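You operate a simulated robot arm through the tools that you are given. There is no shell and no other tool. Be economical: measure what you need, move in short steps, check, and stop when the job is done.

You run a simulated two-armed robot. Do the job below in one go: nothing can be reset, and whatever is moved stays where it is left.

JOB
Free the hose reel's brake, wind in the slack and set the brake again.
Fine: the blue cloth goes from the reel to the table; the reel is held steady with the other hand both times.
Where things are to end (x, y in the base frame): blue cloth within 60 mm of [520, 570].
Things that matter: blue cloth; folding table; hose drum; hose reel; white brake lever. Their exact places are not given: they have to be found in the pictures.

Only the result counts: the job must be done as asked and must still hold three seconds after the hand-in. Knocking over, shifting, dropping, spilling or breaking anything else fails it. Flat cloth is picked up by pressing the open fingertips on it (5 to 10 N) and closing them slowly along it; thin cloth reads only 2 to 8 mm in the jaws.

ROBOT AND FRAMES
Two 6-joint arms with two-finger parallel grippers on one trunk, on a base that drives. Base frame: it is fixed to the floor where the robot stands at the start and does not move with it; the origin is under the middle of the robot, x ahead of it, y to its left, z up; the surface under the hand at the start is at about z = 740. Lengths are in mm, angles in rad, forces in N, time in s.
The left shoulder is at the start at [280, 185, 1005], the right one opposite. With the tool pointing down near the work surface each hand reaches from about 560 to 940 mm from the robot's upright axis, wherever it stands, measured 20 degrees to its own side. Places, roughly: folding table [700, 100, 700]; hose drum [600, 100, 900]; white brake lever [600, 0, 800]. Payload 1.57 kg a hand.
The tool frame of a hand sits at the grasp point between the pads (the TCP): z along the fingers, y along the line on which they close. The tips reach 30 mm beyond it. The gripper opens to 80 mm. The fingers are 17 mm wide and 12 mm thick; the gripper's body (40 by 82 mm) begins 80 mm behind the TCP.
Orientation is that of the tool frame in the base frame, as a unit quaternion [x, y, z, w]. With the fingers straight down and closing along the base's y, the tool's x points along the base's -x, its y along +y and its z along -z.

CONTROLS
- The arms move only by the tool play_rows. It takes "left_series", "right_series" or both (then of equal length, played together; a hand with none holds still); each is a list of rows, each a list of 7 numbers: the shift along the base's x, y, z in units of 50 mm (1.0 is 50 mm), then the turn, a rotation vector about the base's x, y, z in units of 6 degrees (1.0 is 6 degrees), then the finger opening in cm, from 0 to 8. In form: [[tx, ty, tz, ax, ay, az, fingers], ...]. A call has 1 to 20 rows; each row shifts and turns the commanded pose from where the row before left it. A call with a number of a shift or a turn outside -1 to 1 is refused whole. A row lasts 0.2 s, in which the tool goes at most 50 mm and 0.15 rad; a call with a longer step from one row to the next is refused whole, and so is a gripper value outside its range. Where a pose cannot be reached the arm comes as near as it can. A force on the tool above 90 N (or 10 N above the force at the start of the call, whichever is more), or a blocked arm, ends the call early, and 0.2 s more pass. The fingers move at their own pace (about 153 mm/s each) and stop on an object; they squeeze with about 30 N. The grip force told is the motor's: it shows also when the fingers shut on nothing. Time passes only in rows, and 0.2 s behind the last, so rows that do not move let the fingers close. The reply holds the time, the measured pose of the TCP, the force on the tool along the base axes, the opening and the grip force, in the units named above and with some noise, with the torque about the TCP (base axes, N m) and any sound that the robot's microphone picked up.
- Cameras (640 x 400 px; columns grow to the right, rows downward): "scene" is now at [234.4, 18.3, 1442.5]; the picture's right is [0.23, -0.97, 0.00], its down [-0.75, -0.18, -0.64] and it looks along [0.62, 0.15, -0.77] (base axes); focal length 214 px, centre (320, 200). "left" rides on the left gripper at [72, 7, -122] in its tool frame; the picture's right is [-0.09, 1.00, 0.00], its down [-0.84, -0.08, -0.54] and it looks along [-0.54, -0.05, 0.84] (tool axes); focal length 238 px, centre (320, 200). "right" rides on the right gripper at [72, -7, -122] in its tool frame; the picture's right is [0.09, 1.00, 0.00], its down [-0.84, 0.08, -0.54] and it looks along [-0.54, 0.05, 0.84] (tool axes); focal length 238 px, centre (320, 200).
- grab_frame(camera): a new picture of that camera. The clock stands still meanwhile.
- lift_body(by): slides the trunk up (or, below 0, down) by that many mm; the arms and the scene camera ride with it, the base frame stays. It gives what a move gives, with no picture.
- steer(legs): drives the robot by 1 to 6 legs, each [ahead, turn to the left] in mm and rad, along the robot's own axes; the way and the turn of a leg run together, so that a leg with both is an arc; at most 1500 mm and 3.142 rad a leg. The arms and the cameras ride along, it lands a little off, and it stops where it bumps. It gives what a move gives.
- turn_head(pan, tilt): turns the head with the scene camera to pan (to the left, within 1.501 rad either way) and tilt (down, from -0.506 to 1.204), counted from straight ahead of the robot. It gives what a move gives.
- point_at(camera, pixels): for up to 12 pixels [column, row] of the newest picture of that camera ("zoom" is the newest enlarged one), the place [x, y, z] in the base frame of the surface seen there, good to about 3 mm. The clock stands still meanwhile.
- zoom(camera, box): a new picture of the part [left, top, right, bottom] of that camera's present view, enlarged. The clock stands still meanwhile.
- sign_off(): hands the job in; it is judged then, once.

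Keep the steps short. Do not move on a guess: measure, check each grasp and each placing, and mend mistakes. In all there are 80 turns and 62 pictures (those below and enlarged ones count). Leave the grippers open and the arms clear of the work at the hand-in unless told otherwise, and finish with a single line.

The tools are called as a command line: name --argument value ..., lists and objects as JSON in quotes. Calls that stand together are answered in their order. play_rows: Moves the arms, as the interface text tells. Its arguments: {"type":"object","properties":{"left_series":{"type":"array","items":{"type":"array","items":{"type":"number"}}},"right_series":{"type":"array","items":{"type":"array","items":{"type":"number"}}}},"required":[]} The other tools are called the same way: lift_body (by) slides the trunk up or down; steer (legs) drives the base; turn_head (pan, tilt) turns the head that bears the scene camera; grab_frame (camera) takes a picture; point_at (camera, pixels) gives the place of the surface under pixels of a picture; zoom (camera, box) takes an enlarged picture of a part of a camera's view; sign_off () hands the job in.

At the start:

```text
time: 0.0
left_tool_pos: [464.2, 342.3, 1272.9]
left_orientation: [0.0, 1.0, 0.0, 0.001]
left_wrist_force: [0.0, -0.7, 0.7]
left_moment: [0.01, 0.04, 0.0]
left_opening: 80.0
left_grasp_force: 0.1
right_tool_pos: [599.9, -106.5, 1124.6]
right_orientation: [0.0, 1.0, 0.0, 0.0]
right_wrist_force: [1.0, -0.2, -0.1]
right_moment: [-0.02, -0.02, 0.02]
right_opening: 80.1
right_grasp_force: 0.1
trunk travel left (down, up): [-700.0, 290.0]
robot x, y, heading: [0.8, -0.3, 0.001]
head pan, tilt: [0.236, 0.873]
```

scene: 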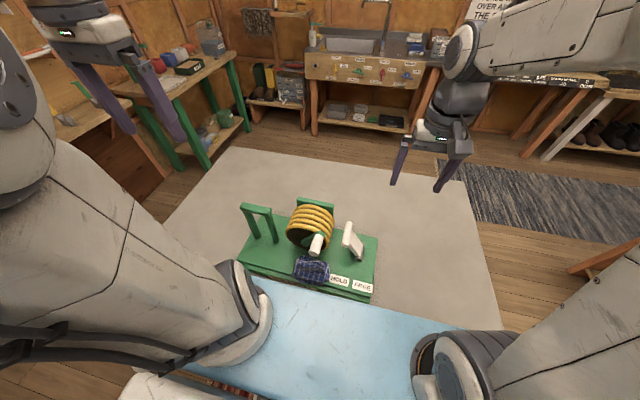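
right: 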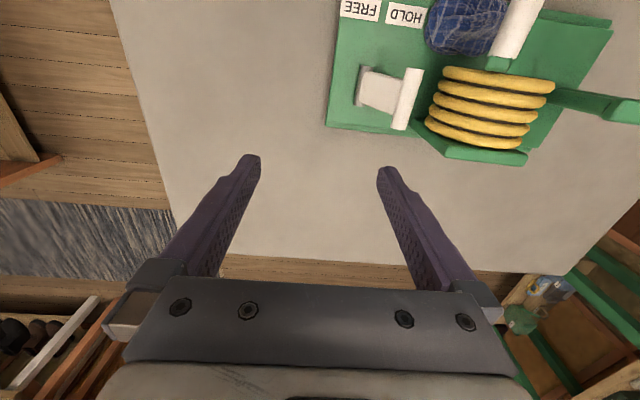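
left: 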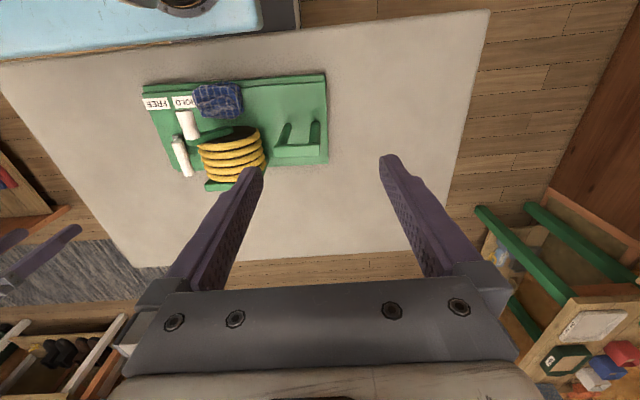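

I see the reel on the table: green base, yellow hose drum, crank with white handle, white brake lever, HOLD/FREE labels, blue cloth and a green handle on the left. I'll enlarge it and measure.

zoom --camera "scene" --box '[220, 180, 400, 310]'

zoom --camera "right" --box '[310, 0, 640, 180]'

```text
3.08 times, centred on (310, 245) of scene
```

zoom: 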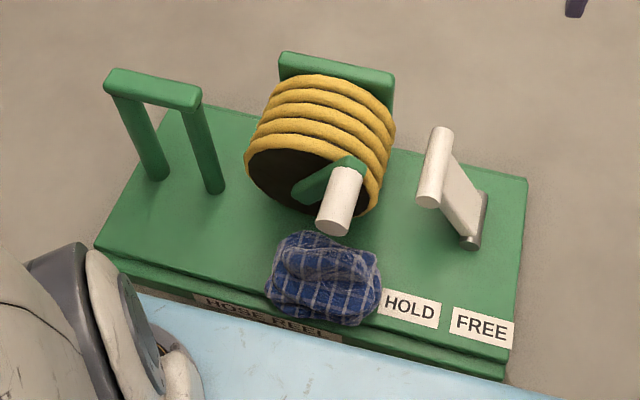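

```text
1.94 times, centred on (475, 90) of right
```

zoom: 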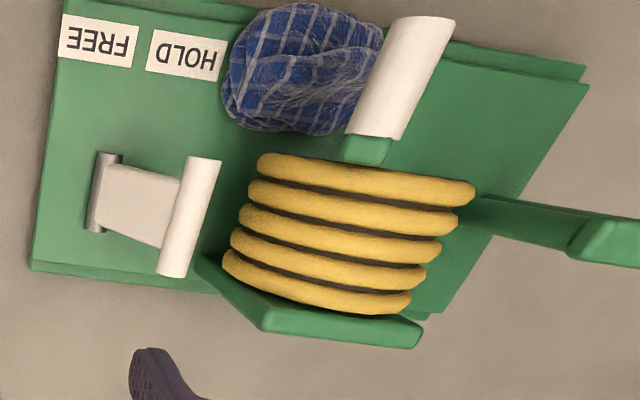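

The lever leans left (HOLD) on a pivot that lies along x, and the crank's axle points at the robot. Next I'll measure points in both views.

point_at --camera "zoom" --pixels '[[104, 158], [96, 225], [207, 165], [173, 270], [438, 25], [372, 135], [368, 150], [300, 60], [275, 168], [330, 325], [45, 255], [610, 245]]'

point_at --camera "scene" --pixels '[[252, 206], [272, 210], [267, 240], [318, 243], [314, 252], [312, 268], [290, 244], [372, 296], [241, 258], [351, 235], [352, 226], [358, 248]]'

```text
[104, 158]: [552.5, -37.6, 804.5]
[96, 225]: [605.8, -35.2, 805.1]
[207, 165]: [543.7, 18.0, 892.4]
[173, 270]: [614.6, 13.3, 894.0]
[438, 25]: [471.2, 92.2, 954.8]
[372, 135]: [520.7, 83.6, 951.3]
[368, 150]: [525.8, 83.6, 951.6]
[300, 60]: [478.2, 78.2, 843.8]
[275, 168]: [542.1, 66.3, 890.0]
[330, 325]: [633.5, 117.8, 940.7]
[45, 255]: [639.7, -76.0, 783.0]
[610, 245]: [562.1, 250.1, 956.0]
```

```text
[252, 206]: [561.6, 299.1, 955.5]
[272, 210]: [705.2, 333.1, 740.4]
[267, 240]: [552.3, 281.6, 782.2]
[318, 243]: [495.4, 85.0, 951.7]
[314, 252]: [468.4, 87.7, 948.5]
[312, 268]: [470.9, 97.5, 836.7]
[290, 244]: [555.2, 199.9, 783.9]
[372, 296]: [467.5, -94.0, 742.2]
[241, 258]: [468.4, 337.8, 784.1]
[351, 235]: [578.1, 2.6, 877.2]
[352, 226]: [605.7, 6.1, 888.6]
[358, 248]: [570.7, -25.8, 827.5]
```

I'll enlarge the drum and cloth more and measure their extents.

zoom --camera "scene" --box '[275, 190, 385, 300]'

zoom --camera "left" --box '[130, 65, 340, 200]'

```text
3.64 times, centred on (330, 245) of scene
```

zoom: 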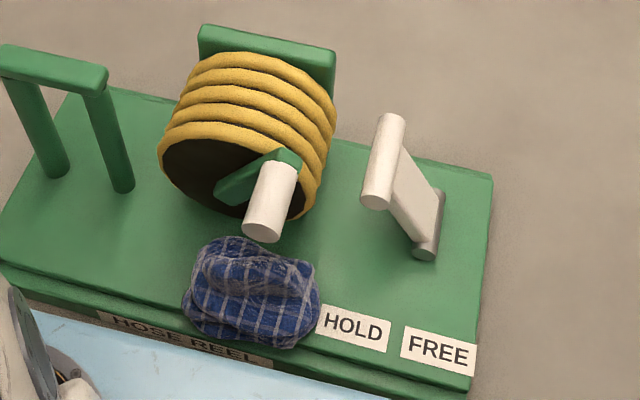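

```text
2.96 times, centred on (235, 132) of left
```

zoom: 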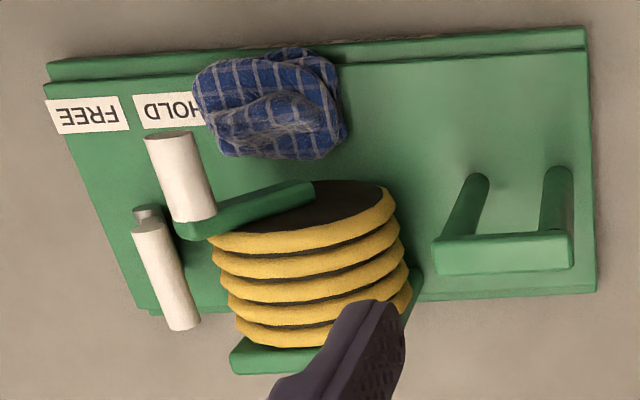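

I'll measure the crank arm, the coil and the cloth edge in this left view.

point_at --camera "zoom" --pixels '[[304, 190], [290, 198], [215, 225], [340, 200], [388, 225], [320, 245], [230, 242], [200, 85], [215, 150], [340, 135], [300, 60], [265, 115]]'

point_at --camera "scene" --pixels '[[306, 262], [300, 262], [296, 275], [312, 283], [328, 272], [324, 282], [318, 276], [340, 292], [300, 230], [318, 234], [290, 230], [332, 225]]'

```text
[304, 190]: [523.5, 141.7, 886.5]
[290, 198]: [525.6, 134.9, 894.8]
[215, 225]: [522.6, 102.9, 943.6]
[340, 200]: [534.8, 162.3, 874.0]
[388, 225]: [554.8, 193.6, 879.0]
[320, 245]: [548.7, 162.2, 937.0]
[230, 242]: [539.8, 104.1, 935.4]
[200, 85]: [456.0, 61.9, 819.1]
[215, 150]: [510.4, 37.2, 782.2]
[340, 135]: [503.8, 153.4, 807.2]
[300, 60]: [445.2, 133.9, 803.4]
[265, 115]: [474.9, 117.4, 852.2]
```

```text
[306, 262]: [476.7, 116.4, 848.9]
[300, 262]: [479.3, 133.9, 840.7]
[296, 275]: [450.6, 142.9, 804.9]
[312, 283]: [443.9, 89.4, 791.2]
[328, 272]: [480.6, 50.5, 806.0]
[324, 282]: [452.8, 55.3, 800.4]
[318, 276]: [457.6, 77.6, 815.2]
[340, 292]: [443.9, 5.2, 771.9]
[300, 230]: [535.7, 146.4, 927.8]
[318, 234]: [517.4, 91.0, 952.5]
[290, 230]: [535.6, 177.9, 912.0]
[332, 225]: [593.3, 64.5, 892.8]
```

The drum's axle is near y≈130, z≈880. The cloth (x 440–510, y 50–150, up to z≈852) sits in the path of the crank handle, so it has to go first. Everything is a bit near, so I'll back up 130 mm, then look.

steer --legs '[[-130, 0]]'

turn_head --pan 0.45 --tilt 0.8

grab_frame --camera "scene"

```text
time: 1.3
left_tool_pos: [332.9, 341.5, 1273.0]
left_orientation: [0.0, 1.0, -0.001, 0.0]
left_wrist_force: [0.1, -0.2, -0.4]
left_moment: [0.01, 0.04, -0.04]
left_opening: 79.8
left_grasp_force: 0.1
right_tool_pos: [466.8, -107.9, 1125.1]
right_orientation: [0.0, 1.0, 0.001, 0.0]
right_wrist_force: [1.1, -0.5, -0.6]
right_moment: [0.02, 0.03, 0.0]
right_opening: 79.9
right_grasp_force: 0.1
trunk travel left (down, up): [-700.0, 290.0]
robot x, y, heading: [-133.2, 1.4, -0.001]
head pan, tilt: [0.236, 0.873]
```

```text
time: 2.0
left_tool_pos: [330.9, 342.2, 1273.3]
left_orientation: [0.0, 1.0, 0.0, 0.0]
left_wrist_force: [-0.2, -0.1, -0.4]
left_moment: [-0.03, -0.02, 0.01]
left_opening: 80.0
left_grasp_force: 0.0
right_tool_pos: [465.1, -106.7, 1126.0]
right_orientation: [-0.001, 1.0, 0.001, 0.0]
right_wrist_force: [1.0, -0.1, 0.1]
right_moment: [-0.02, 0.03, 0.02]
right_opening: 80.1
right_grasp_force: 0.0
trunk travel left (down, up): [-700.0, 290.0]
robot x, y, heading: [-133.5, 2.7, -0.001]
head pan, tilt: [0.45, 0.799]
```

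```text
54 pictures are left
```

scene: 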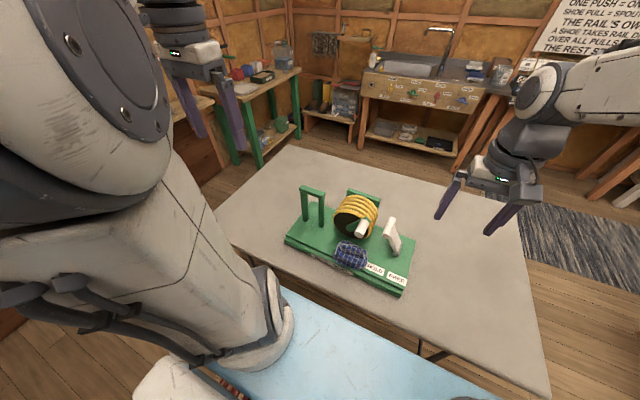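

There's a sign on the back wall that may carry instructions, so I'll turn the head to read it. I'll also check the table near (520,570).

point_at --camera "scene" --pixels '[[230, 210], [250, 225], [265, 190], [280, 170], [240, 190], [285, 280], [300, 150], [222, 205]]'

turn_head --pan -0.2 --tilt 0.2

grab_frame --camera "scene"

```text
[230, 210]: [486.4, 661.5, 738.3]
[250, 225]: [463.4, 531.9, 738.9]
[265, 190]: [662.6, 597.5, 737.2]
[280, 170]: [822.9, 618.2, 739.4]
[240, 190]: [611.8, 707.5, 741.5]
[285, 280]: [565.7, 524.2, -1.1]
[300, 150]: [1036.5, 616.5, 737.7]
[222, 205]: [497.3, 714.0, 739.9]
```

```text
time: 3.1
left_tool_pos: [331.0, 342.9, 1273.1]
left_orientation: [-0.001, 1.0, 0.001, -0.001]
left_wrist_force: [0.2, 0.8, -0.2]
left_moment: [0.02, 0.0, 0.0]
left_opening: 79.9
left_grasp_force: 0.0
right_tool_pos: [466.3, -106.8, 1126.0]
right_orientation: [0.001, 1.0, 0.0, 0.0]
right_wrist_force: [-0.3, -0.4, 0.0]
right_moment: [-0.02, 0.01, -0.01]
right_opening: 79.9
right_grasp_force: 0.0
trunk travel left (down, up): [-700.0, 290.0]
robot x, y, heading: [-134.3, -4.0, -0.002]
head pan, tilt: [-0.201, 0.201]
```

```text
53 pictures are left
```

scene: 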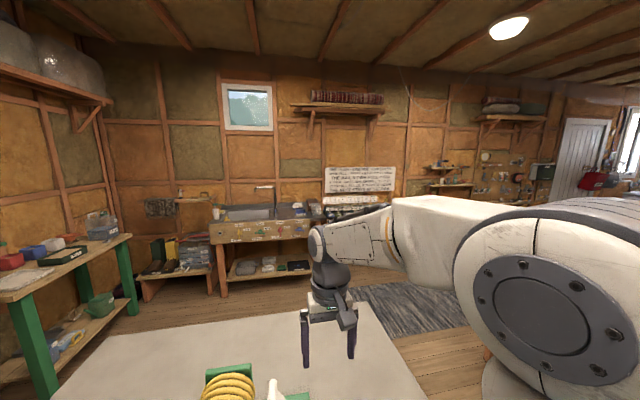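

zoom --camera "scene" --box '[310, 155, 410, 220]'

turn_head --pan 0.35 --tilt 0.8

```text
6.15 times, centred on (360, 188) of scene
```

zoom: 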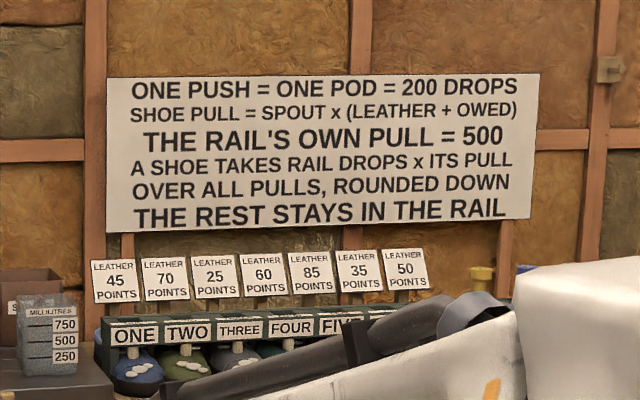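

```text
time: 4.1
left_tool_pos: [330.6, 342.0, 1271.8]
left_orientation: [0.0, 1.0, -0.001, 0.001]
left_wrist_force: [0.0, 0.2, -0.2]
left_moment: [0.02, 0.01, 0.0]
left_opening: 79.9
left_grasp_force: 0.0
right_tool_pos: [465.1, -107.0, 1126.4]
right_orientation: [0.0, 1.0, 0.0, 0.0]
right_wrist_force: [0.4, 0.2, 0.0]
right_moment: [-0.02, 0.0, 0.01]
right_opening: 79.9
right_grasp_force: 0.1
trunk travel left (down, up): [-700.0, 290.0]
robot x, y, heading: [-134.3, -0.9, -0.004]
head pan, tilt: [0.351, 0.799]
```

The sign is about something else (shoes), so I'll ignore it. The table does reach (520,570). Now the left hand goes to a pre-grasp in front of the cloth, tilted 40° forward so it stays clear of the crank handle above.

play_rows --left_series '[[0.1, -0.45, -0.716, 0, -0.667, 0, 8], [0.1, -0.45, -0.716, 0, -0.667, 0, 8], [0.1, -0.45, -0.716, 0, -0.667, 0, 8], [0.1, -0.45, -0.716, 0, -0.667, 0, 8], [0.1, -0.45, -0.716, 0, -0.667, 0, 8], [0.1, -0.45, -0.716, 0, -0.667, 0, 8], [0.1, -0.45, -0.716, 0, -0.667, 0, 8], [0.1, -0.45, -0.716, 0, -0.667, 0, 8], [0.1, -0.45, -0.716, 0, -0.667, 0, 8], [0.1, -0.45, -0.716, 0, -0.667, 0, 8]]'

grab_frame --camera "left"

grab_frame --camera "scene"

```text
time: 6.3
left_tool_pos: [498.4, 184.1, 1004.4]
left_orientation: [0.018, 0.96, -0.032, 0.279]
left_wrist_force: [1.1, 0.6, -0.1]
left_moment: [-0.04, 0.04, 0.0]
left_opening: 80.1
left_grasp_force: 0.0
left hand out of reach, approached as far as the arm can: row 1, 2, 3, 4, 5, 6, 7, 8, 9, 10
right_tool_pos: [466.5, -107.2, 1126.1]
right_orientation: [0.0, 1.0, 0.0, 0.0]
right_wrist_force: [-0.8, 0.5, 0.0]
right_moment: [-0.02, 0.04, 0.04]
right_opening: 79.9
right_grasp_force: 0.0
trunk travel left (down, up): [-700.0, 290.0]
robot x, y, heading: [-132.0, -4.1, -0.0]
head pan, tilt: [0.351, 0.799]
```

```text
51 pictures are left
```

left: 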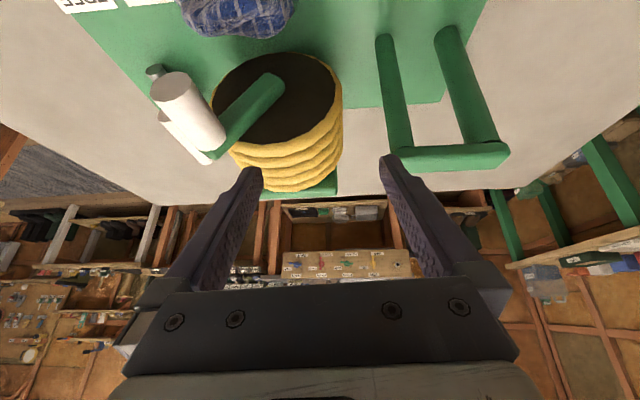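

```text
50 pictures are left
```

scene: 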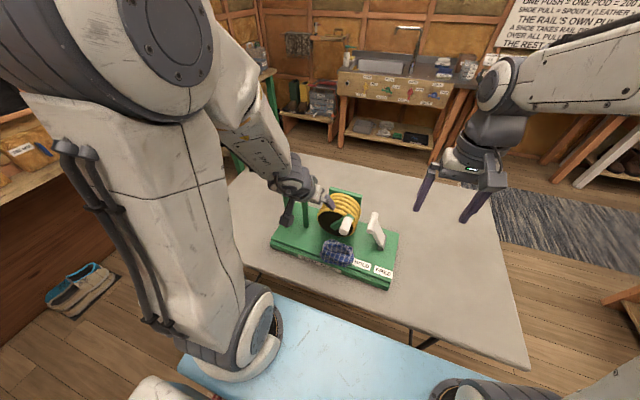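

The pre-grasp was too near for the arm, which stopped short in free space. I'll raise the hand and back up further.

play_rows --left_series '[[0, 0, 0.8, 0, 0, 0, 8], [0, 0, 0.8, 0, 0, 0, 8]]'

steer --legs '[[-170, 0]]'

```text
time: 6.9
left_tool_pos: [502.2, 177.8, 1075.9]
left_orientation: [-0.005, 0.959, -0.044, 0.281]
left_wrist_force: [0.5, 2.7, -1.4]
left_moment: [-0.14, -0.1, -0.15]
left_opening: 80.1
left_grasp_force: 0.0
left hand out of reach, approached as far as the arm can: row 1
right_tool_pos: [466.1, -106.3, 1125.1]
right_orientation: [0.0, 1.0, 0.0, 0.0]
right_wrist_force: [-0.2, 0.1, -0.8]
right_moment: [0.04, 0.03, 0.04]
right_opening: 80.1
right_grasp_force: 0.1
trunk travel left (down, up): [-700.0, 290.0]
robot x, y, heading: [-135.6, -0.0, -0.0]
head pan, tilt: [0.351, 0.799]
```

```text
time: 8.3
left_tool_pos: [331.0, 178.7, 1075.9]
left_orientation: [0.01, 0.959, -0.034, 0.28]
left_wrist_force: [-0.3, 0.1, 0.3]
left_moment: [0.0, 0.06, 0.02]
left_opening: 79.9
left_grasp_force: 0.0
right_tool_pos: [296.6, -108.4, 1125.1]
right_orientation: [0.001, 1.0, 0.0, 0.0]
right_wrist_force: [0.3, 0.0, -0.2]
right_moment: [0.01, 0.0, -0.01]
right_opening: 80.0
right_grasp_force: 0.0
trunk travel left (down, up): [-700.0, 290.0]
robot x, y, heading: [-302.0, 0.8, -0.004]
head pan, tilt: [0.351, 0.799]
```

Now I move to the pre-grasp at about (382,115,915).

play_rows --left_series '[[0.204, -0.255, -0.644, 0, -0.25, 0, 8], [0.204, -0.255, -0.644, 0, -0.25, 0, 8], [0.204, -0.255, -0.644, 0, -0.25, 0, 8], [0.204, -0.255, -0.644, 0, -0.25, 0, 8], [0.204, -0.255, -0.644, 0, -0.25, 0, 8]]'

grab_frame --camera "left"

```text
time: 9.5
left_tool_pos: [383.9, 114.1, 912.1]
left_orientation: [0.012, 0.939, -0.033, 0.342]
left_wrist_force: [0.2, 0.5, -0.5]
left_moment: [0.01, -0.02, -0.02]
left_opening: 80.0
left_grasp_force: 0.0
left hand out of reach, approached as far as the arm can: row 2, 3
right_tool_pos: [295.0, -109.1, 1126.5]
right_orientation: [0.001, 1.0, 0.0, 0.001]
right_wrist_force: [-1.6, 0.6, 0.3]
right_moment: [-0.01, 0.02, 0.0]
right_opening: 80.0
right_grasp_force: 0.1
trunk travel left (down, up): [-700.0, 290.0]
robot x, y, heading: [-305.4, 0.7, 0.0]
head pan, tilt: [0.351, 0.799]
```

```text
49 pictures are left
```

left: 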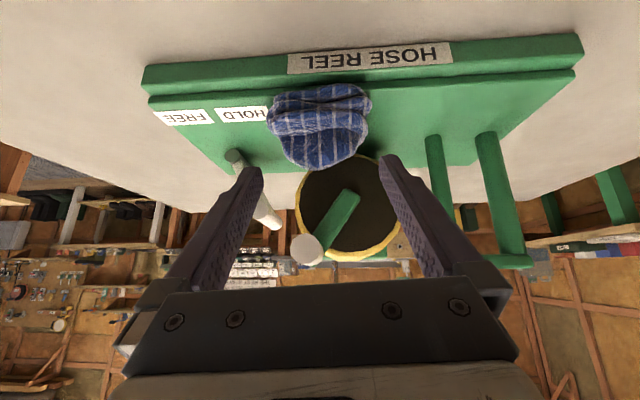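

Good frontal view. I'll measure the cloth bounds, axle, drum rim and handle end here.

point_at --camera "left" --pixels '[[318, 125], [318, 158], [318, 95], [285, 130], [355, 130], [272, 95], [365, 95], [342, 200], [306, 248], [306, 200], [396, 205], [355, 253]]'

```text
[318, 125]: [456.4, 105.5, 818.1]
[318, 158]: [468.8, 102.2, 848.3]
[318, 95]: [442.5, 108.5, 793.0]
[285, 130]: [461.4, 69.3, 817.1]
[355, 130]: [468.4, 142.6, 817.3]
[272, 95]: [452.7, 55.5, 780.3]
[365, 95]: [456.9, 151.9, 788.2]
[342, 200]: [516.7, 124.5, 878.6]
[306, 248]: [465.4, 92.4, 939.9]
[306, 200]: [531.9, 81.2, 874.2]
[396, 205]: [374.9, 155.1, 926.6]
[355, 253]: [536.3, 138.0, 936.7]
```

The axle is at y≈127, z≈880 and the handle centre at y≈91, z≈936. The cloth is centred at about (472,104). I'll go in along the tool axis.

play_rows --left_series '[[0.4, -0.05, -0.47, 0, 0, 0, 8], [0.4, -0.05, -0.47, 0, 0, 0, 8], [0.35, -0.05, -0.42, 0, 0, 0, 8], [0.2, -0.05, -0.24, 0, 0, 0, 8], [0.15, 0, -0.18, 0, 0, 0, 8]]'

grab_frame --camera "left"

```text
time: 10.7
left_tool_pos: [461.5, 106.9, 845.5]
left_orientation: [0.012, 0.932, -0.033, 0.361]
left_wrist_force: [-16.3, 1.6, 41.7]
left_moment: [1.71, -0.14, 0.75]
left_opening: 78.0
left_grasp_force: 0.1
right_tool_pos: [294.3, -106.6, 1127.8]
right_orientation: [0.0, 1.0, 0.0, 0.0]
right_wrist_force: [-1.2, 0.1, 0.0]
right_moment: [0.01, -0.04, 0.01]
right_opening: 80.0
right_grasp_force: 0.0
trunk travel left (down, up): [-700.0, 290.0]
robot x, y, heading: [-302.7, 4.2, 0.0]
head pan, tilt: [0.351, 0.799]
stopped in row 5 (left hand): the force on the tool passed its limit at 100 N (the readings are from after the stop); the commanded pose is now the measured one
```

```text
48 pictures are left
```

left: 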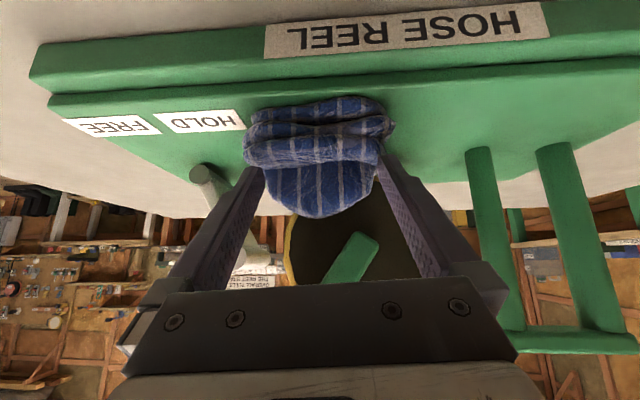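

The cloth is firm under the tips and the force was too high (42 N now). I'll back off a few mm along the tool, then look at the force.

play_rows --left_series '[[-0.04, 0, 0.05, 0, 0, 0, 8], [-0.02, 0, 0.03, 0, 0, 0, 8]]'

```text
time: 11.3
left_tool_pos: [460.7, 105.9, 846.3]
left_orientation: [0.012, 0.932, -0.033, 0.36]
left_wrist_force: [7.2, 0.2, 23.5]
left_moment: [0.93, -0.61, -0.28]
left_opening: 79.3
left_grasp_force: 0.0
right_tool_pos: [295.1, -107.3, 1126.4]
right_orientation: [0.001, 1.0, 0.0, -0.001]
right_wrist_force: [-1.2, -0.1, -0.4]
right_moment: [-0.03, 0.01, 0.04]
right_opening: 80.1
right_grasp_force: 0.1
trunk travel left (down, up): [-700.0, 290.0]
robot x, y, heading: [-305.6, -2.7, 0.003]
head pan, tilt: [0.351, 0.799]
```

Still 23 N. I'll back off 4 mm more, then close slowly in 1 cm steps.

play_rows --left_series '[[-0.04, 0, 0.05, 0, 0, 0, 8], [0, 0, 0, 0, 0, 0, 7.5], [0, 0, 0, 0, 0, 0, 7], [0, 0, 0, 0, 0, 0, 6.5], [0, 0, 0, 0, 0, 0, 6]]'

```text
time: 12.5
left_tool_pos: [455.4, 105.9, 846.3]
left_orientation: [0.012, 0.934, -0.033, 0.355]
left_wrist_force: [1.6, 3.6, 11.2]
left_moment: [0.53, -0.17, 0.08]
left_opening: 62.8
left_grasp_force: 1.9
right_tool_pos: [294.7, -107.6, 1126.3]
right_orientation: [0.0, 1.0, -0.001, 0.0]
right_wrist_force: [-0.4, 0.3, 0.1]
right_moment: [-0.01, 0.03, -0.01]
right_opening: 79.9
right_grasp_force: 0.1
trunk travel left (down, up): [-700.0, 290.0]
robot x, y, heading: [-303.1, 3.0, -0.003]
head pan, tilt: [0.351, 0.799]
```

11 N of press, and the fingers are starting to load. I'll continue closing slowly.

play_rows --left_series '[[0, 0, 0, 0, 0, 0, 5.5], [0, 0, 0, 0, 0, 0, 5], [0, 0, 0, 0, 0, 0, 4.5], [0, 0, 0, 0, 0, 0, 4], [0, 0, 0, 0, 0, 0, 3.5], [0, 0, 0, 0, 0, 0, 3], [0, 0, 0, 0, 0, 0, 2.5], [0, 0, 0, 0, 0, 0, 2], [0, 0, 0, 0, 0, 0, 1.5], [0, 0, 0, 0, 0, 0, 1], [0, 0, 0, 0, 0, 0, 0.5], [0, 0, 0, 0, 0, 0, 0], [0, 0, 0, 0, 0, 0, 0]]'

grab_frame --camera "left"

```text
time: 15.3
left_tool_pos: [456.7, 106.7, 847.2]
left_orientation: [0.011, 0.934, -0.033, 0.354]
left_wrist_force: [-0.5, 0.0, -0.8]
left_moment: [-0.02, -0.04, 0.01]
left_opening: 0.0
left_grasp_force: 21.4
right_tool_pos: [294.3, -107.4, 1126.6]
right_orientation: [0.0, 1.0, 0.0, 0.0]
right_wrist_force: [-0.6, 0.5, 0.2]
right_moment: [-0.02, 0.02, 0.01]
right_opening: 79.8
right_grasp_force: 0.1
trunk travel left (down, up): [-700.0, 290.0]
robot x, y, heading: [-299.4, -2.2, -0.002]
head pan, tilt: [0.351, 0.799]
```

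```text
47 pictures are left
```

left: 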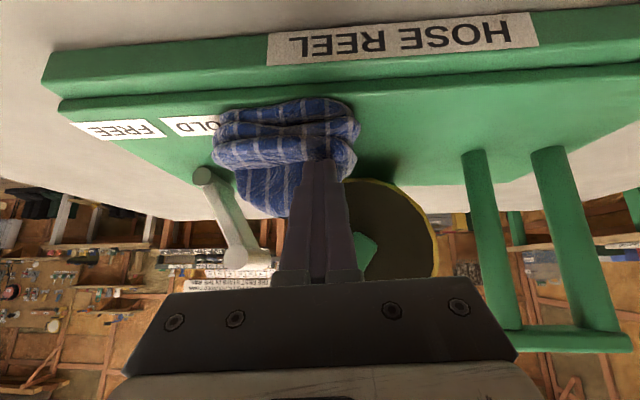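

The fingers slid off the top of the mound; the cloth moved about 20 mm to the right. I'll reopen, retreat, and re-measure to grip it across its shorter (x) depth.

play_rows --left_series '[[-0.5, 0, 0.6, 0, 0, 0, 8], [-0.5, 0, 0.6, 0, 0, 0, 8], [-0.5, 0, 0.6, 0, 0, 0, 8]]'

zoom --camera "left" --box '[130, 30, 450, 230]'

zoom --camera "scene" --box '[260, 170, 420, 300]'

```text
time: 16.1
left_tool_pos: [382.3, 106.2, 937.5]
left_orientation: [0.011, 0.934, -0.033, 0.355]
left_wrist_force: [-0.4, 0.2, 0.0]
left_moment: [0.03, 0.0, -0.01]
left_opening: 80.1
left_grasp_force: 0.1
right_tool_pos: [296.6, -108.1, 1125.2]
right_orientation: [0.0, 1.0, 0.001, 0.0]
right_wrist_force: [0.5, -0.7, 0.2]
right_moment: [0.01, 0.02, 0.0]
right_opening: 80.0
right_grasp_force: 0.1
trunk travel left (down, up): [-700.0, 290.0]
robot x, y, heading: [-302.1, -1.9, -0.003]
head pan, tilt: [0.351, 0.799]
```

```text
2.00 times, centred on (290, 130) of left
```

zoom: 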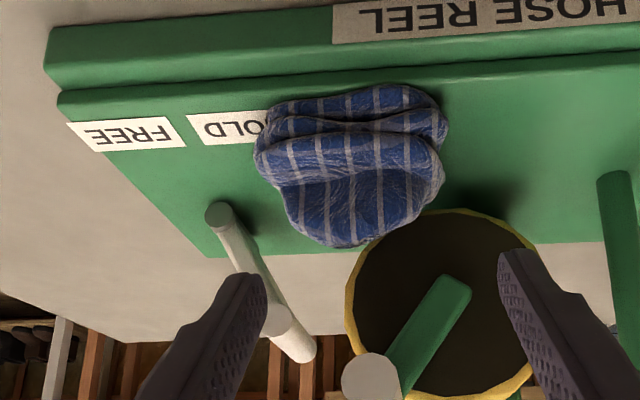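

```text
3.08 times, centred on (340, 235) of scene
```

zoom: 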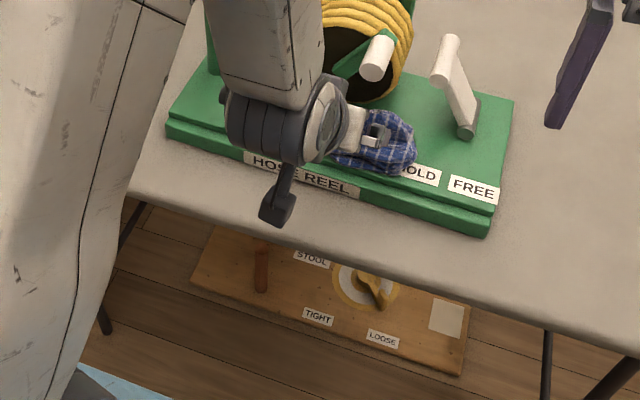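

Measuring the cloth's new place.

point_at --camera "left" --pixels '[[305, 100], [300, 151], [266, 112], [348, 108], [305, 77], [280, 140], [330, 137], [302, 120], [345, 85], [270, 90], [315, 212], [160, 80]]'

```text
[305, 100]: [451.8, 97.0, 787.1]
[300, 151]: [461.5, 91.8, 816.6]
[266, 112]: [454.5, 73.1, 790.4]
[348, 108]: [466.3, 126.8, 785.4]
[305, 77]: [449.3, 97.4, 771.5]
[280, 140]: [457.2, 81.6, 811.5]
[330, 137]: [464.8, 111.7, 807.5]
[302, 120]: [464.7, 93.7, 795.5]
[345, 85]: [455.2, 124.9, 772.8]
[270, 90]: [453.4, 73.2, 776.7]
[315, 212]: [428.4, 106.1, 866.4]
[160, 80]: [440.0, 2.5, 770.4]
```

Those values came from the older left picture, so I'll retake it and measure again.

grab_frame --camera "left"

point_at --camera "left" --pixels '[[305, 100], [300, 151], [262, 112], [348, 108], [305, 77], [280, 140], [330, 137], [302, 120], [345, 85], [270, 90], [315, 218], [160, 80]]'

```text
44 pictures are left
```

left: 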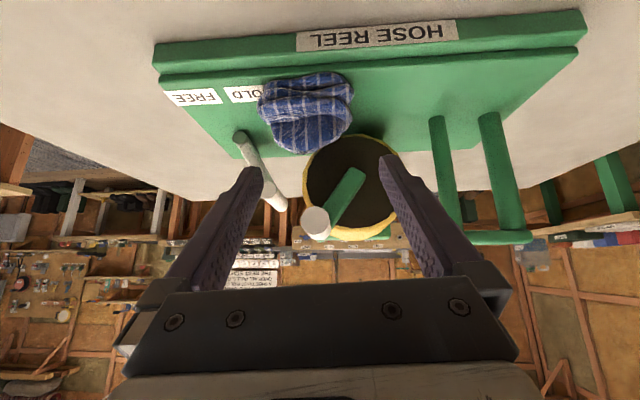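

```text
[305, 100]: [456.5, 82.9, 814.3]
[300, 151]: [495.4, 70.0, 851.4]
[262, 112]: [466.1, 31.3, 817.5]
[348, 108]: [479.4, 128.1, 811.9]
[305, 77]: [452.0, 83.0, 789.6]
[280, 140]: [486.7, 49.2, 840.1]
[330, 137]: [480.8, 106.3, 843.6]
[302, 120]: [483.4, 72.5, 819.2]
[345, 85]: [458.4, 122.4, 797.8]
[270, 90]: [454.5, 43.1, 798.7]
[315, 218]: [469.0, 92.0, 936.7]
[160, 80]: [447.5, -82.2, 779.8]
```

The cloth is now centred at about (483,80), y 31–130, x 450–515. New plan: straighten the hand, yaw it 90° so the jaws close along x, lean it 15° toward −y, and come down just to the right of the handle (y<74).

play_rows --left_series '[[0.16, -0.16, 0.35, 0.07, 1, 0.06, 8], [0.16, -0.16, 0.35, 0.07, 1, 0.06, 8], [0.16, -0.16, 0.35, 0.07, 1, 0.06, 8], [0.16, -0.16, 0.35, 0.07, 1, 0.06, 8], [0.16, -0.16, 0.35, 0.07, 1, 0.06, 8], [0.16, -0.16, 0.35, 0.07, 1, 0.06, 8], [0.16, -0.16, 0.35, 0.07, 0.93, 0.06, 8]]'

play_rows --left_series '[[0.05, 0, 0, 0, 0, 1, 8], [0.05, 0, 0, 0, 0, 1, 8], [0.05, 0, 0, 0, 0, 1, 8], [0.05, 0, 0, 0, 0, 1, 8], [0.05, 0, 0, 0, 0, 1, 8], [0.05, 0, 0, 0, 0, 1, 8], [0.05, 0, 0, 0, 0, 1, 8], [0.05, 0, 0, 0, 0, 1, 8], [0.05, 0, 0, 0, 0, 1, 8], [0.05, 0, 0, 0, 0, 1, 8], [0.05, 0, 0, 0, 0, 1, 8], [0.05, 0, 0, 0, 0, 1, 8], [0.05, 0, 0, 0, 0, 1, 8], [0.05, 0, 0, 0, 0, 1, 8], [0.05, 0, 0, 0, 0, 1, 8], [0, 0, 0, 0.83, 0, 0, 8], [0, 0, 0, 0.83, 0, 0, 8], [0, 0, 0, 0.83, 0, 0, 8]]'

grab_frame --camera "left"

```text
time: 17.7
left_tool_pos: [434.6, 56.8, 1050.1]
left_orientation: [-0.012, 1.0, -0.003, 0.0]
left_wrist_force: [0.1, -0.8, -0.7]
left_moment: [-0.01, -0.02, 0.0]
left_opening: 80.1
left_grasp_force: 0.0
left hand out of reach, approached as far as the arm can: row 2, 3, 4
right_tool_pos: [295.1, -107.4, 1125.5]
right_orientation: [-0.001, 1.0, 0.0, 0.0]
right_wrist_force: [0.0, -0.4, -0.7]
right_moment: [0.01, 0.03, 0.0]
right_opening: 80.1
right_grasp_force: 0.0
trunk travel left (down, up): [-700.0, 290.0]
robot x, y, heading: [-305.3, -0.7, -0.005]
head pan, tilt: [0.351, 0.799]
```

```text
time: 21.5
left_tool_pos: [471.8, 56.2, 1051.5]
left_orientation: [0.709, -0.693, -0.088, -0.097]
left_wrist_force: [-0.3, 0.4, -0.2]
left_moment: [0.0, -0.02, -0.01]
left_opening: 80.3
left_grasp_force: 0.0
right_tool_pos: [294.9, -106.2, 1125.5]
right_orientation: [0.0, 1.0, 0.001, 0.0]
right_wrist_force: [-0.4, 0.4, 0.1]
right_moment: [0.06, 0.01, 0.02]
right_opening: 80.1
right_grasp_force: 0.1
trunk travel left (down, up): [-700.0, 290.0]
robot x, y, heading: [-302.8, 1.2, 0.005]
head pan, tilt: [0.351, 0.799]
```

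```text
43 pictures are left
```

left: 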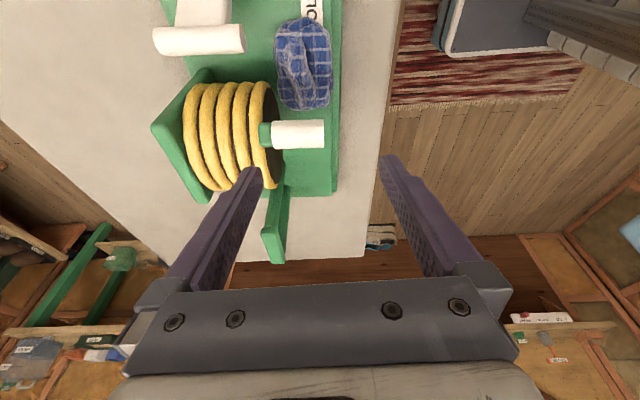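

Good orientation. The cloth is at pixel (303,62), with the jaws along x. I'll measure its edges from this view.

point_at --camera "left" --pixels '[[278, 50], [331, 50], [303, 20], [303, 108], [303, 62], [285, 90], [326, 90], [290, 25], [322, 122], [322, 146], [243, 38], [283, 104]]'

```text
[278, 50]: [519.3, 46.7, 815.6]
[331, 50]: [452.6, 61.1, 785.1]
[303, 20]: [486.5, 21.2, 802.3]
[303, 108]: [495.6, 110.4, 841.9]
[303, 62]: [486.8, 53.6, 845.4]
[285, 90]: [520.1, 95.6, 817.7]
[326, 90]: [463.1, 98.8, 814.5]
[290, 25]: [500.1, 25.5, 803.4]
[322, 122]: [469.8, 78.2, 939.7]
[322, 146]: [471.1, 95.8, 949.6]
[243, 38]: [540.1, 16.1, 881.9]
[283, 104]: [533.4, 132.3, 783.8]
```

The cloth is 72 mm deep (x 450–522). I'll descend with the jaws at x≈481, first at y≈36, then along the tool axis.

play_rows --left_series '[[0.045, -0.1, -0.81, 0, 0, 0, 8], [0.045, -0.1, -0.81, 0, 0, 0, 8], [0.045, -0.1, -0.81, 0, 0, 0, 8], [0.045, -0.1, -0.81, 0, 0, 0, 8], [0, 0.13, -0.5, 0, 0, 0, 8], [0, 0.13, -0.4, 0, 0, 0, 8]]'

grab_frame --camera "left"

```text
time: 22.9
left_tool_pos: [478.7, 50.6, 845.8]
left_orientation: [0.709, -0.693, -0.085, -0.1]
left_wrist_force: [-2.9, -2.2, 22.1]
left_moment: [-0.08, -0.84, -0.09]
left_opening: 77.7
left_grasp_force: 0.1
right_tool_pos: [293.8, -107.3, 1126.6]
right_orientation: [0.0, 1.0, 0.0, 0.0]
right_wrist_force: [-0.9, 0.3, 0.1]
right_moment: [0.0, -0.03, -0.01]
right_opening: 80.1
right_grasp_force: 0.1
trunk travel left (down, up): [-700.0, 290.0]
robot x, y, heading: [-306.0, 1.3, -0.002]
head pan, tilt: [0.351, 0.799]
```

```text
42 pictures are left
```

left: 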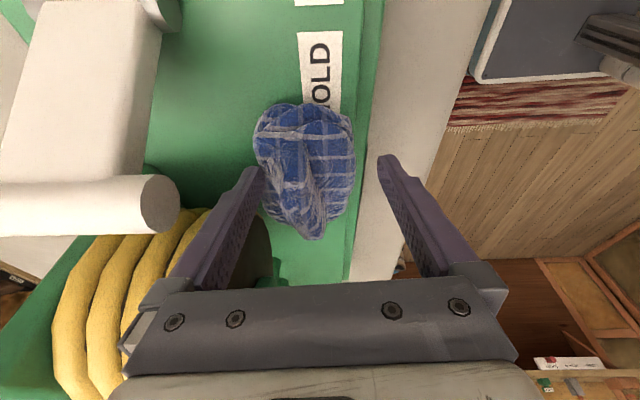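

The drum-side fingertip is on the cloth's rear edge (22 N). I'll lift 12 mm, shift +7 mm in x, and go down again in small steps.

play_rows --left_series '[[0, -0.06, 0.25, 0, 0, 0, 8], [0.16, 0, 0, 0, 0, 0, 8], [0, 0.06, -0.25, 0, 0, 0, 8], [0, 0.05, -0.2, 0, 0, 0, 8]]'

```text
time: 23.9
left_tool_pos: [490.0, 52.5, 834.2]
left_orientation: [0.709, -0.693, -0.088, -0.096]
left_wrist_force: [0.5, -0.4, -0.8]
left_moment: [0.0, -0.01, 0.03]
left_opening: 80.2
left_grasp_force: 0.2
right_tool_pos: [296.8, -107.8, 1125.8]
right_orientation: [0.0, 1.0, 0.0, 0.0]
right_wrist_force: [0.0, 0.2, -1.2]
right_moment: [0.0, 0.04, 0.01]
right_opening: 79.9
right_grasp_force: 0.1
trunk travel left (down, up): [-700.0, 290.0]
robot x, y, heading: [-302.0, -2.2, -0.001]
head pan, tilt: [0.351, 0.799]
```

Clear of the cloth with no contact. Down another 16 mm so the cloth sits between the pads, then close slowly.

play_rows --left_series '[[-0.05, 0.06, -0.16, 0, 0, 0, 8], [0, 0.05, -0.16, 0, 0, 0, 8], [0, 0, 0, 0, 0, 0, 7], [0, 0, 0, 0, 0, 0, 6], [0, 0, 0, 0, 0, 0, 5], [0, 0, 0, 0, 0, 0, 4], [0, 0, 0, 0, 0, 0, 3], [0, 0, 0, 0, 0, 0, 2], [0, 0, 0, 0, 0, 0, 1], [0, 0, 0, 0, 0, 0, 0], [0, 0, 0, 0, 0, 0, 0]]'

grab_frame --camera "left"

```text
time: 26.3
left_tool_pos: [485.0, 57.9, 818.4]
left_orientation: [0.709, -0.693, -0.088, -0.096]
left_wrist_force: [-0.3, -0.6, 0.1]
left_moment: [-0.01, -0.04, -0.02]
left_opening: 69.6
left_grasp_force: 30.0
right_tool_pos: [297.2, -107.9, 1124.9]
right_orientation: [0.0, 1.0, -0.001, 0.0]
right_wrist_force: [0.1, 0.4, 0.6]
right_moment: [-0.03, 0.04, 0.0]
right_opening: 80.0
right_grasp_force: 0.1
trunk travel left (down, up): [-700.0, 290.0]
robot x, y, heading: [-304.7, -2.2, -0.0]
head pan, tilt: [0.351, 0.799]
```

```text
41 pictures are left
```

left: 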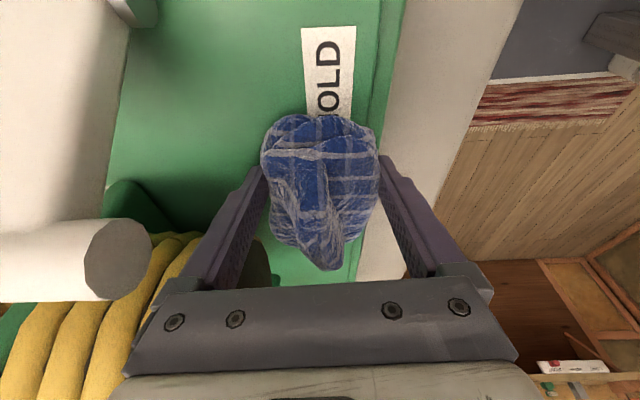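

The cloth is held at 69.6 mm with 30 N. It reaches under the crank handle, so I'll lift 20 mm, pull it 110 mm toward the robot, then raise it.

play_rows --left_series '[[0, -0.05, 0.2, 0, 0, 0, 0], [0, -0.05, 0.2, 0, 0, 0, 0], [-0.7, -0.2, 0, 0, 0, 0, 0], [-0.7, -0.2, 0, 0, 0, 0, 0], [-0.8, 0, 0.2, 0, 0, 0, 0], [0, 0, 0.9, 0, 0, 0, 0], [0, 0, 0.9, 0, 0, 0, 0], [0, 0, 0.9, 0, 0, 0, 0], [0, 0, 0.9, 0, 0, 0, 0]]'

grab_frame --camera "scene"

```text
time: 28.3
left_tool_pos: [372.9, 32.6, 1027.6]
left_orientation: [0.709, -0.693, -0.089, -0.097]
left_wrist_force: [0.1, -0.3, 0.3]
left_moment: [0.02, -0.01, 0.01]
left_opening: 69.4
left_grasp_force: 29.9
right_tool_pos: [296.4, -106.7, 1126.1]
right_orientation: [0.0, 1.0, -0.001, 0.0]
right_wrist_force: [-0.9, -1.2, -0.8]
right_moment: [-0.01, 0.0, 0.0]
right_opening: 80.0
right_grasp_force: 0.1
trunk travel left (down, up): [-700.0, 290.0]
robot x, y, heading: [-303.2, 3.8, -0.003]
head pan, tilt: [0.351, 0.799]
```

```text
40 pictures are left
```

scene: 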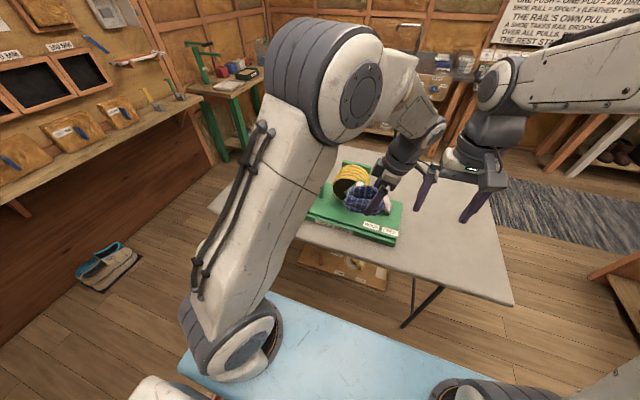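

The cloth came along cleanly and is held. Now I carry it left at height, undoing the lean and yaw.

play_rows --left_series '[[0.2, 0.6, 0.1, -0.83, 0, 0, 0], [0.2, 0.6, 0.1, -0.83, 0, 0, 0], [0.2, 0.6, 0.1, -0.83, 0, 0, 0], [0.06, 0.3, 0, 0, 0, -1, 0], [0.06, 0.3, 0, 0, 0, -1, 0], [0.06, 0.3, 0, 0, 0, -1, 0], [0.06, 0.3, 0, 0, 0, -1, 0], [0.06, 0.3, 0, 0, 0, -1, 0], [0.06, 0.3, 0, 0, 0, -1, 0], [0.06, 0.3, 0, 0, 0, -1, 0], [0.06, 0.3, 0, 0, 0, -1, 0], [0.06, 0.3, 0, 0, 0, -1, 0], [0.06, 0.3, 0, 0, 0, -1, 0], [0.06, 0.3, 0, 0, 0, -1, 0], [0.06, 0.3, 0, 0, 0, -1, 0], [0.06, 0.3, 0, 0, 0, -1, 0], [0.06, 0.3, 0, 0, 0, -1, 0], [0.06, 0.3, 0, 0, 0, -1, 0]]'

steer --legs '[[100, 0]]'

```text
time: 32.1
left_tool_pos: [451.0, 348.9, 1042.4]
left_orientation: [-0.012, 1.0, -0.005, 0.001]
left_wrist_force: [-0.5, 0.5, 0.1]
left_moment: [-0.07, 0.04, 0.01]
left_opening: 68.9
left_grasp_force: 29.8
right_tool_pos: [296.0, -107.1, 1124.7]
right_orientation: [0.001, 1.0, 0.0, 0.001]
right_wrist_force: [-0.4, -0.2, -0.2]
right_moment: [-0.01, 0.02, 0.02]
right_opening: 79.9
right_grasp_force: 0.1
trunk travel left (down, up): [-700.0, 290.0]
robot x, y, heading: [-305.0, 0.5, -0.003]
head pan, tilt: [0.351, 0.799]
```

```text
time: 33.2
left_tool_pos: [548.0, 349.9, 1045.1]
left_orientation: [-0.013, 1.0, -0.004, 0.001]
left_wrist_force: [0.1, 0.2, 0.0]
left_moment: [-0.02, -0.01, -0.02]
left_opening: 68.7
left_grasp_force: 30.0
right_tool_pos: [393.5, -106.2, 1126.0]
right_orientation: [-0.002, 1.0, 0.0, 0.0]
right_wrist_force: [-0.1, 0.3, 0.1]
right_moment: [-0.01, -0.06, -0.02]
right_opening: 79.9
right_grasp_force: 0.1
trunk travel left (down, up): [-700.0, 290.0]
robot x, y, heading: [-206.4, -1.4, 0.001]
head pan, tilt: [0.351, 0.799]
```

Now to above (503,570), then down to just over the table (the cloth's bottom is about 35 mm below the TCP).

play_rows --left_series '[[-0.15, 0.733, -0.483, 0, 0, 0, 0], [-0.15, 0.733, -0.483, 0, 0, 0, 0], [-0.15, 0.733, -0.483, 0, 0, 0, 0], [-0.15, 0.733, -0.483, 0, 0, 0, 0], [-0.15, 0.733, -0.483, 0, 0, 0, 0], [-0.15, 0.733, -0.483, 0, 0, 0, 0], [0, 0, -0.55, 0, 0, 0, 0], [0, 0, -0.55, 0, 0, 0, 0], [0, 0, -0.55, 0, 0, 0, 0], [0, 0, -0.4, 0, 0, 0, 0]]'

grab_frame --camera "left"

```text
time: 35.4
left_tool_pos: [503.0, 571.9, 795.3]
left_orientation: [-0.014, 1.0, -0.004, 0.001]
left_wrist_force: [0.7, 0.4, 0.0]
left_moment: [0.01, -0.02, 0.04]
left_opening: 69.3
left_grasp_force: 30.3
right_tool_pos: [393.7, -106.2, 1125.8]
right_orientation: [-0.001, 1.0, 0.0, 0.0]
right_wrist_force: [0.1, -0.1, 0.0]
right_moment: [-0.01, -0.02, 0.02]
right_opening: 79.9
right_grasp_force: 0.1
trunk travel left (down, up): [-700.0, 290.0]
robot x, y, heading: [-208.1, -2.9, -0.0]
head pan, tilt: [0.351, 0.799]
```

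```text
39 pictures are left
```

left: 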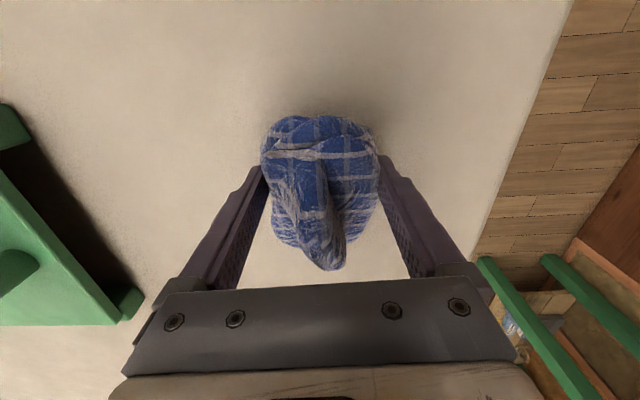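

Above the table, well clear of the reel. Lower about 18 mm, then open gently and rise.

play_rows --left_series '[[0, 0, -0.18, 0, 0, 0, 0], [0, 0, -0.14, 0, 0, 0, 0]]'

play_rows --left_series '[[0, 0, 0, 0, 0, 0, 8], [0, 0, 0, 0, 0, 0, 8], [0, 0, 0.8, 0, 0, 0, 8], [0, 0, 0.9, 0, 0, 0, 8], [0, 0, 0.9, 0, 0, 0, 8], [0, 0, 0.9, 0, 0, 0, 8], [0, -0.3, 0.9, 0, 0, 0, 8]]'

grab_frame --camera "left"

grab_frame --camera "scene"

```text
time: 36.0
left_tool_pos: [503.5, 571.7, 780.7]
left_orientation: [-0.012, 1.0, -0.003, 0.002]
left_wrist_force: [-5.4, -1.8, 16.8]
left_moment: [0.08, -0.86, -0.16]
left_opening: 69.0
left_grasp_force: 29.7
right_tool_pos: [392.7, -107.0, 1124.8]
right_orientation: [-0.001, 1.0, 0.0, 0.001]
right_wrist_force: [-0.1, 0.4, 1.4]
right_moment: [0.04, 0.01, 0.0]
right_opening: 80.1
right_grasp_force: 0.1
trunk travel left (down, up): [-700.0, 290.0]
robot x, y, heading: [-207.0, -2.2, -0.002]
head pan, tilt: [0.351, 0.799]
```

```text
time: 37.6
left_tool_pos: [506.1, 555.1, 1000.2]
left_orientation: [-0.013, 1.0, -0.004, 0.0]
left_wrist_force: [0.7, 1.3, 1.1]
left_moment: [-0.01, -0.01, 0.0]
left_opening: 80.0
left_grasp_force: 0.2
right_tool_pos: [391.8, -105.9, 1125.0]
right_orientation: [0.0, 1.0, 0.0, 0.0]
right_wrist_force: [0.7, 0.8, -0.1]
right_moment: [-0.04, -0.01, 0.02]
right_opening: 80.0
right_grasp_force: 0.0
trunk travel left (down, up): [-700.0, 290.0]
robot x, y, heading: [-204.8, 0.5, 0.001]
head pan, tilt: [0.351, 0.799]
```

```text
38 pictures are left
```

left: 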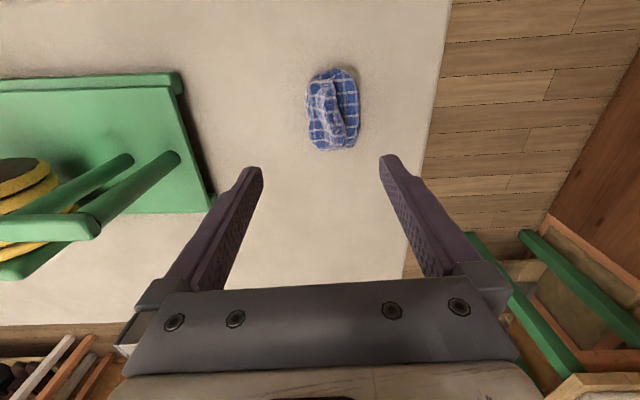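

```text
37 pictures are left
```

scene: 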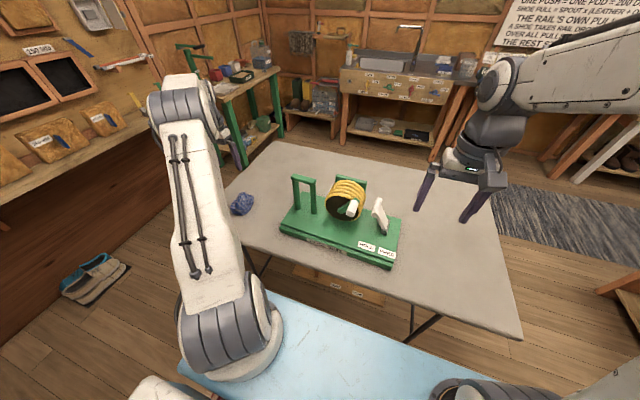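

The cloth lies on the table. I'll check its centre and measure the green handle's bar for the left hand.

point_at --camera "left" --pixels '[[333, 80], [332, 110], [335, 145], [312, 110], [357, 110]]'

zoom --camera "scene" --box '[270, 160, 430, 275]'

point_at --camera "zoom" --pixels '[[95, 65], [175, 88], [134, 77], [105, 135], [160, 155], [92, 140], [172, 205], [430, 150], [415, 205], [443, 245], [310, 202], [320, 165]]'

```text
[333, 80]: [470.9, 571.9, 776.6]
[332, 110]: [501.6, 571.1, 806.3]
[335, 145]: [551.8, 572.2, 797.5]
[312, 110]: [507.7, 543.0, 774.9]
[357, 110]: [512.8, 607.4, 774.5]
```

```text
3.48 times, centred on (350, 218) of scene
```

zoom: 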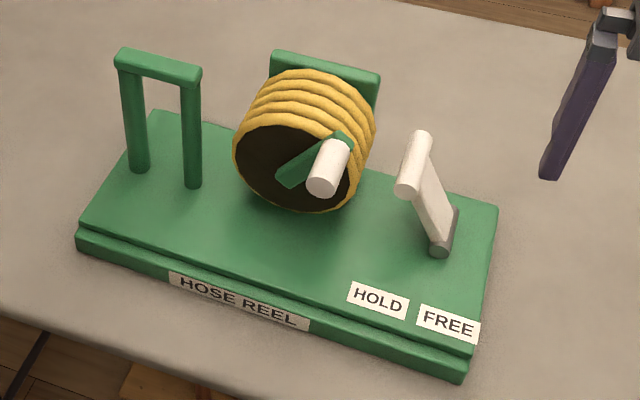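

```text
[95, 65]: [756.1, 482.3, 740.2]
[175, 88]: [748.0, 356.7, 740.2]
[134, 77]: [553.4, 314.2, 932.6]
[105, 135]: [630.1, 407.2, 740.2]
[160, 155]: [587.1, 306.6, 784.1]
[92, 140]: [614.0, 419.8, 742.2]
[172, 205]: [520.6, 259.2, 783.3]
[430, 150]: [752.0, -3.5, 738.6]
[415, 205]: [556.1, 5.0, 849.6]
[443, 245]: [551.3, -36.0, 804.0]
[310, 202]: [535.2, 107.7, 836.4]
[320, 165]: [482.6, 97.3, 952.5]
```

The cloth is centred at about (511,573), within limits. Now the handle bar's exact place.

point_at --camera "zoom" --pixels '[[124, 53], [160, 62], [195, 72], [160, 72], [122, 65], [192, 82], [132, 130], [190, 130], [422, 135], [408, 185], [405, 160], [432, 190]]'

```text
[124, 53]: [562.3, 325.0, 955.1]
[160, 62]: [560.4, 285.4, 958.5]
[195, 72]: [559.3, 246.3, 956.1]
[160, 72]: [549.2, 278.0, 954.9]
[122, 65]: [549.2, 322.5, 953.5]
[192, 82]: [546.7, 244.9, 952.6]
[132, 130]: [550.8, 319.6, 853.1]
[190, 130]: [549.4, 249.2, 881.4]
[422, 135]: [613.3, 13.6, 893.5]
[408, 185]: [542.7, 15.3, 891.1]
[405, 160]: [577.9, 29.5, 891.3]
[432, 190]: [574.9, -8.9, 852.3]
```

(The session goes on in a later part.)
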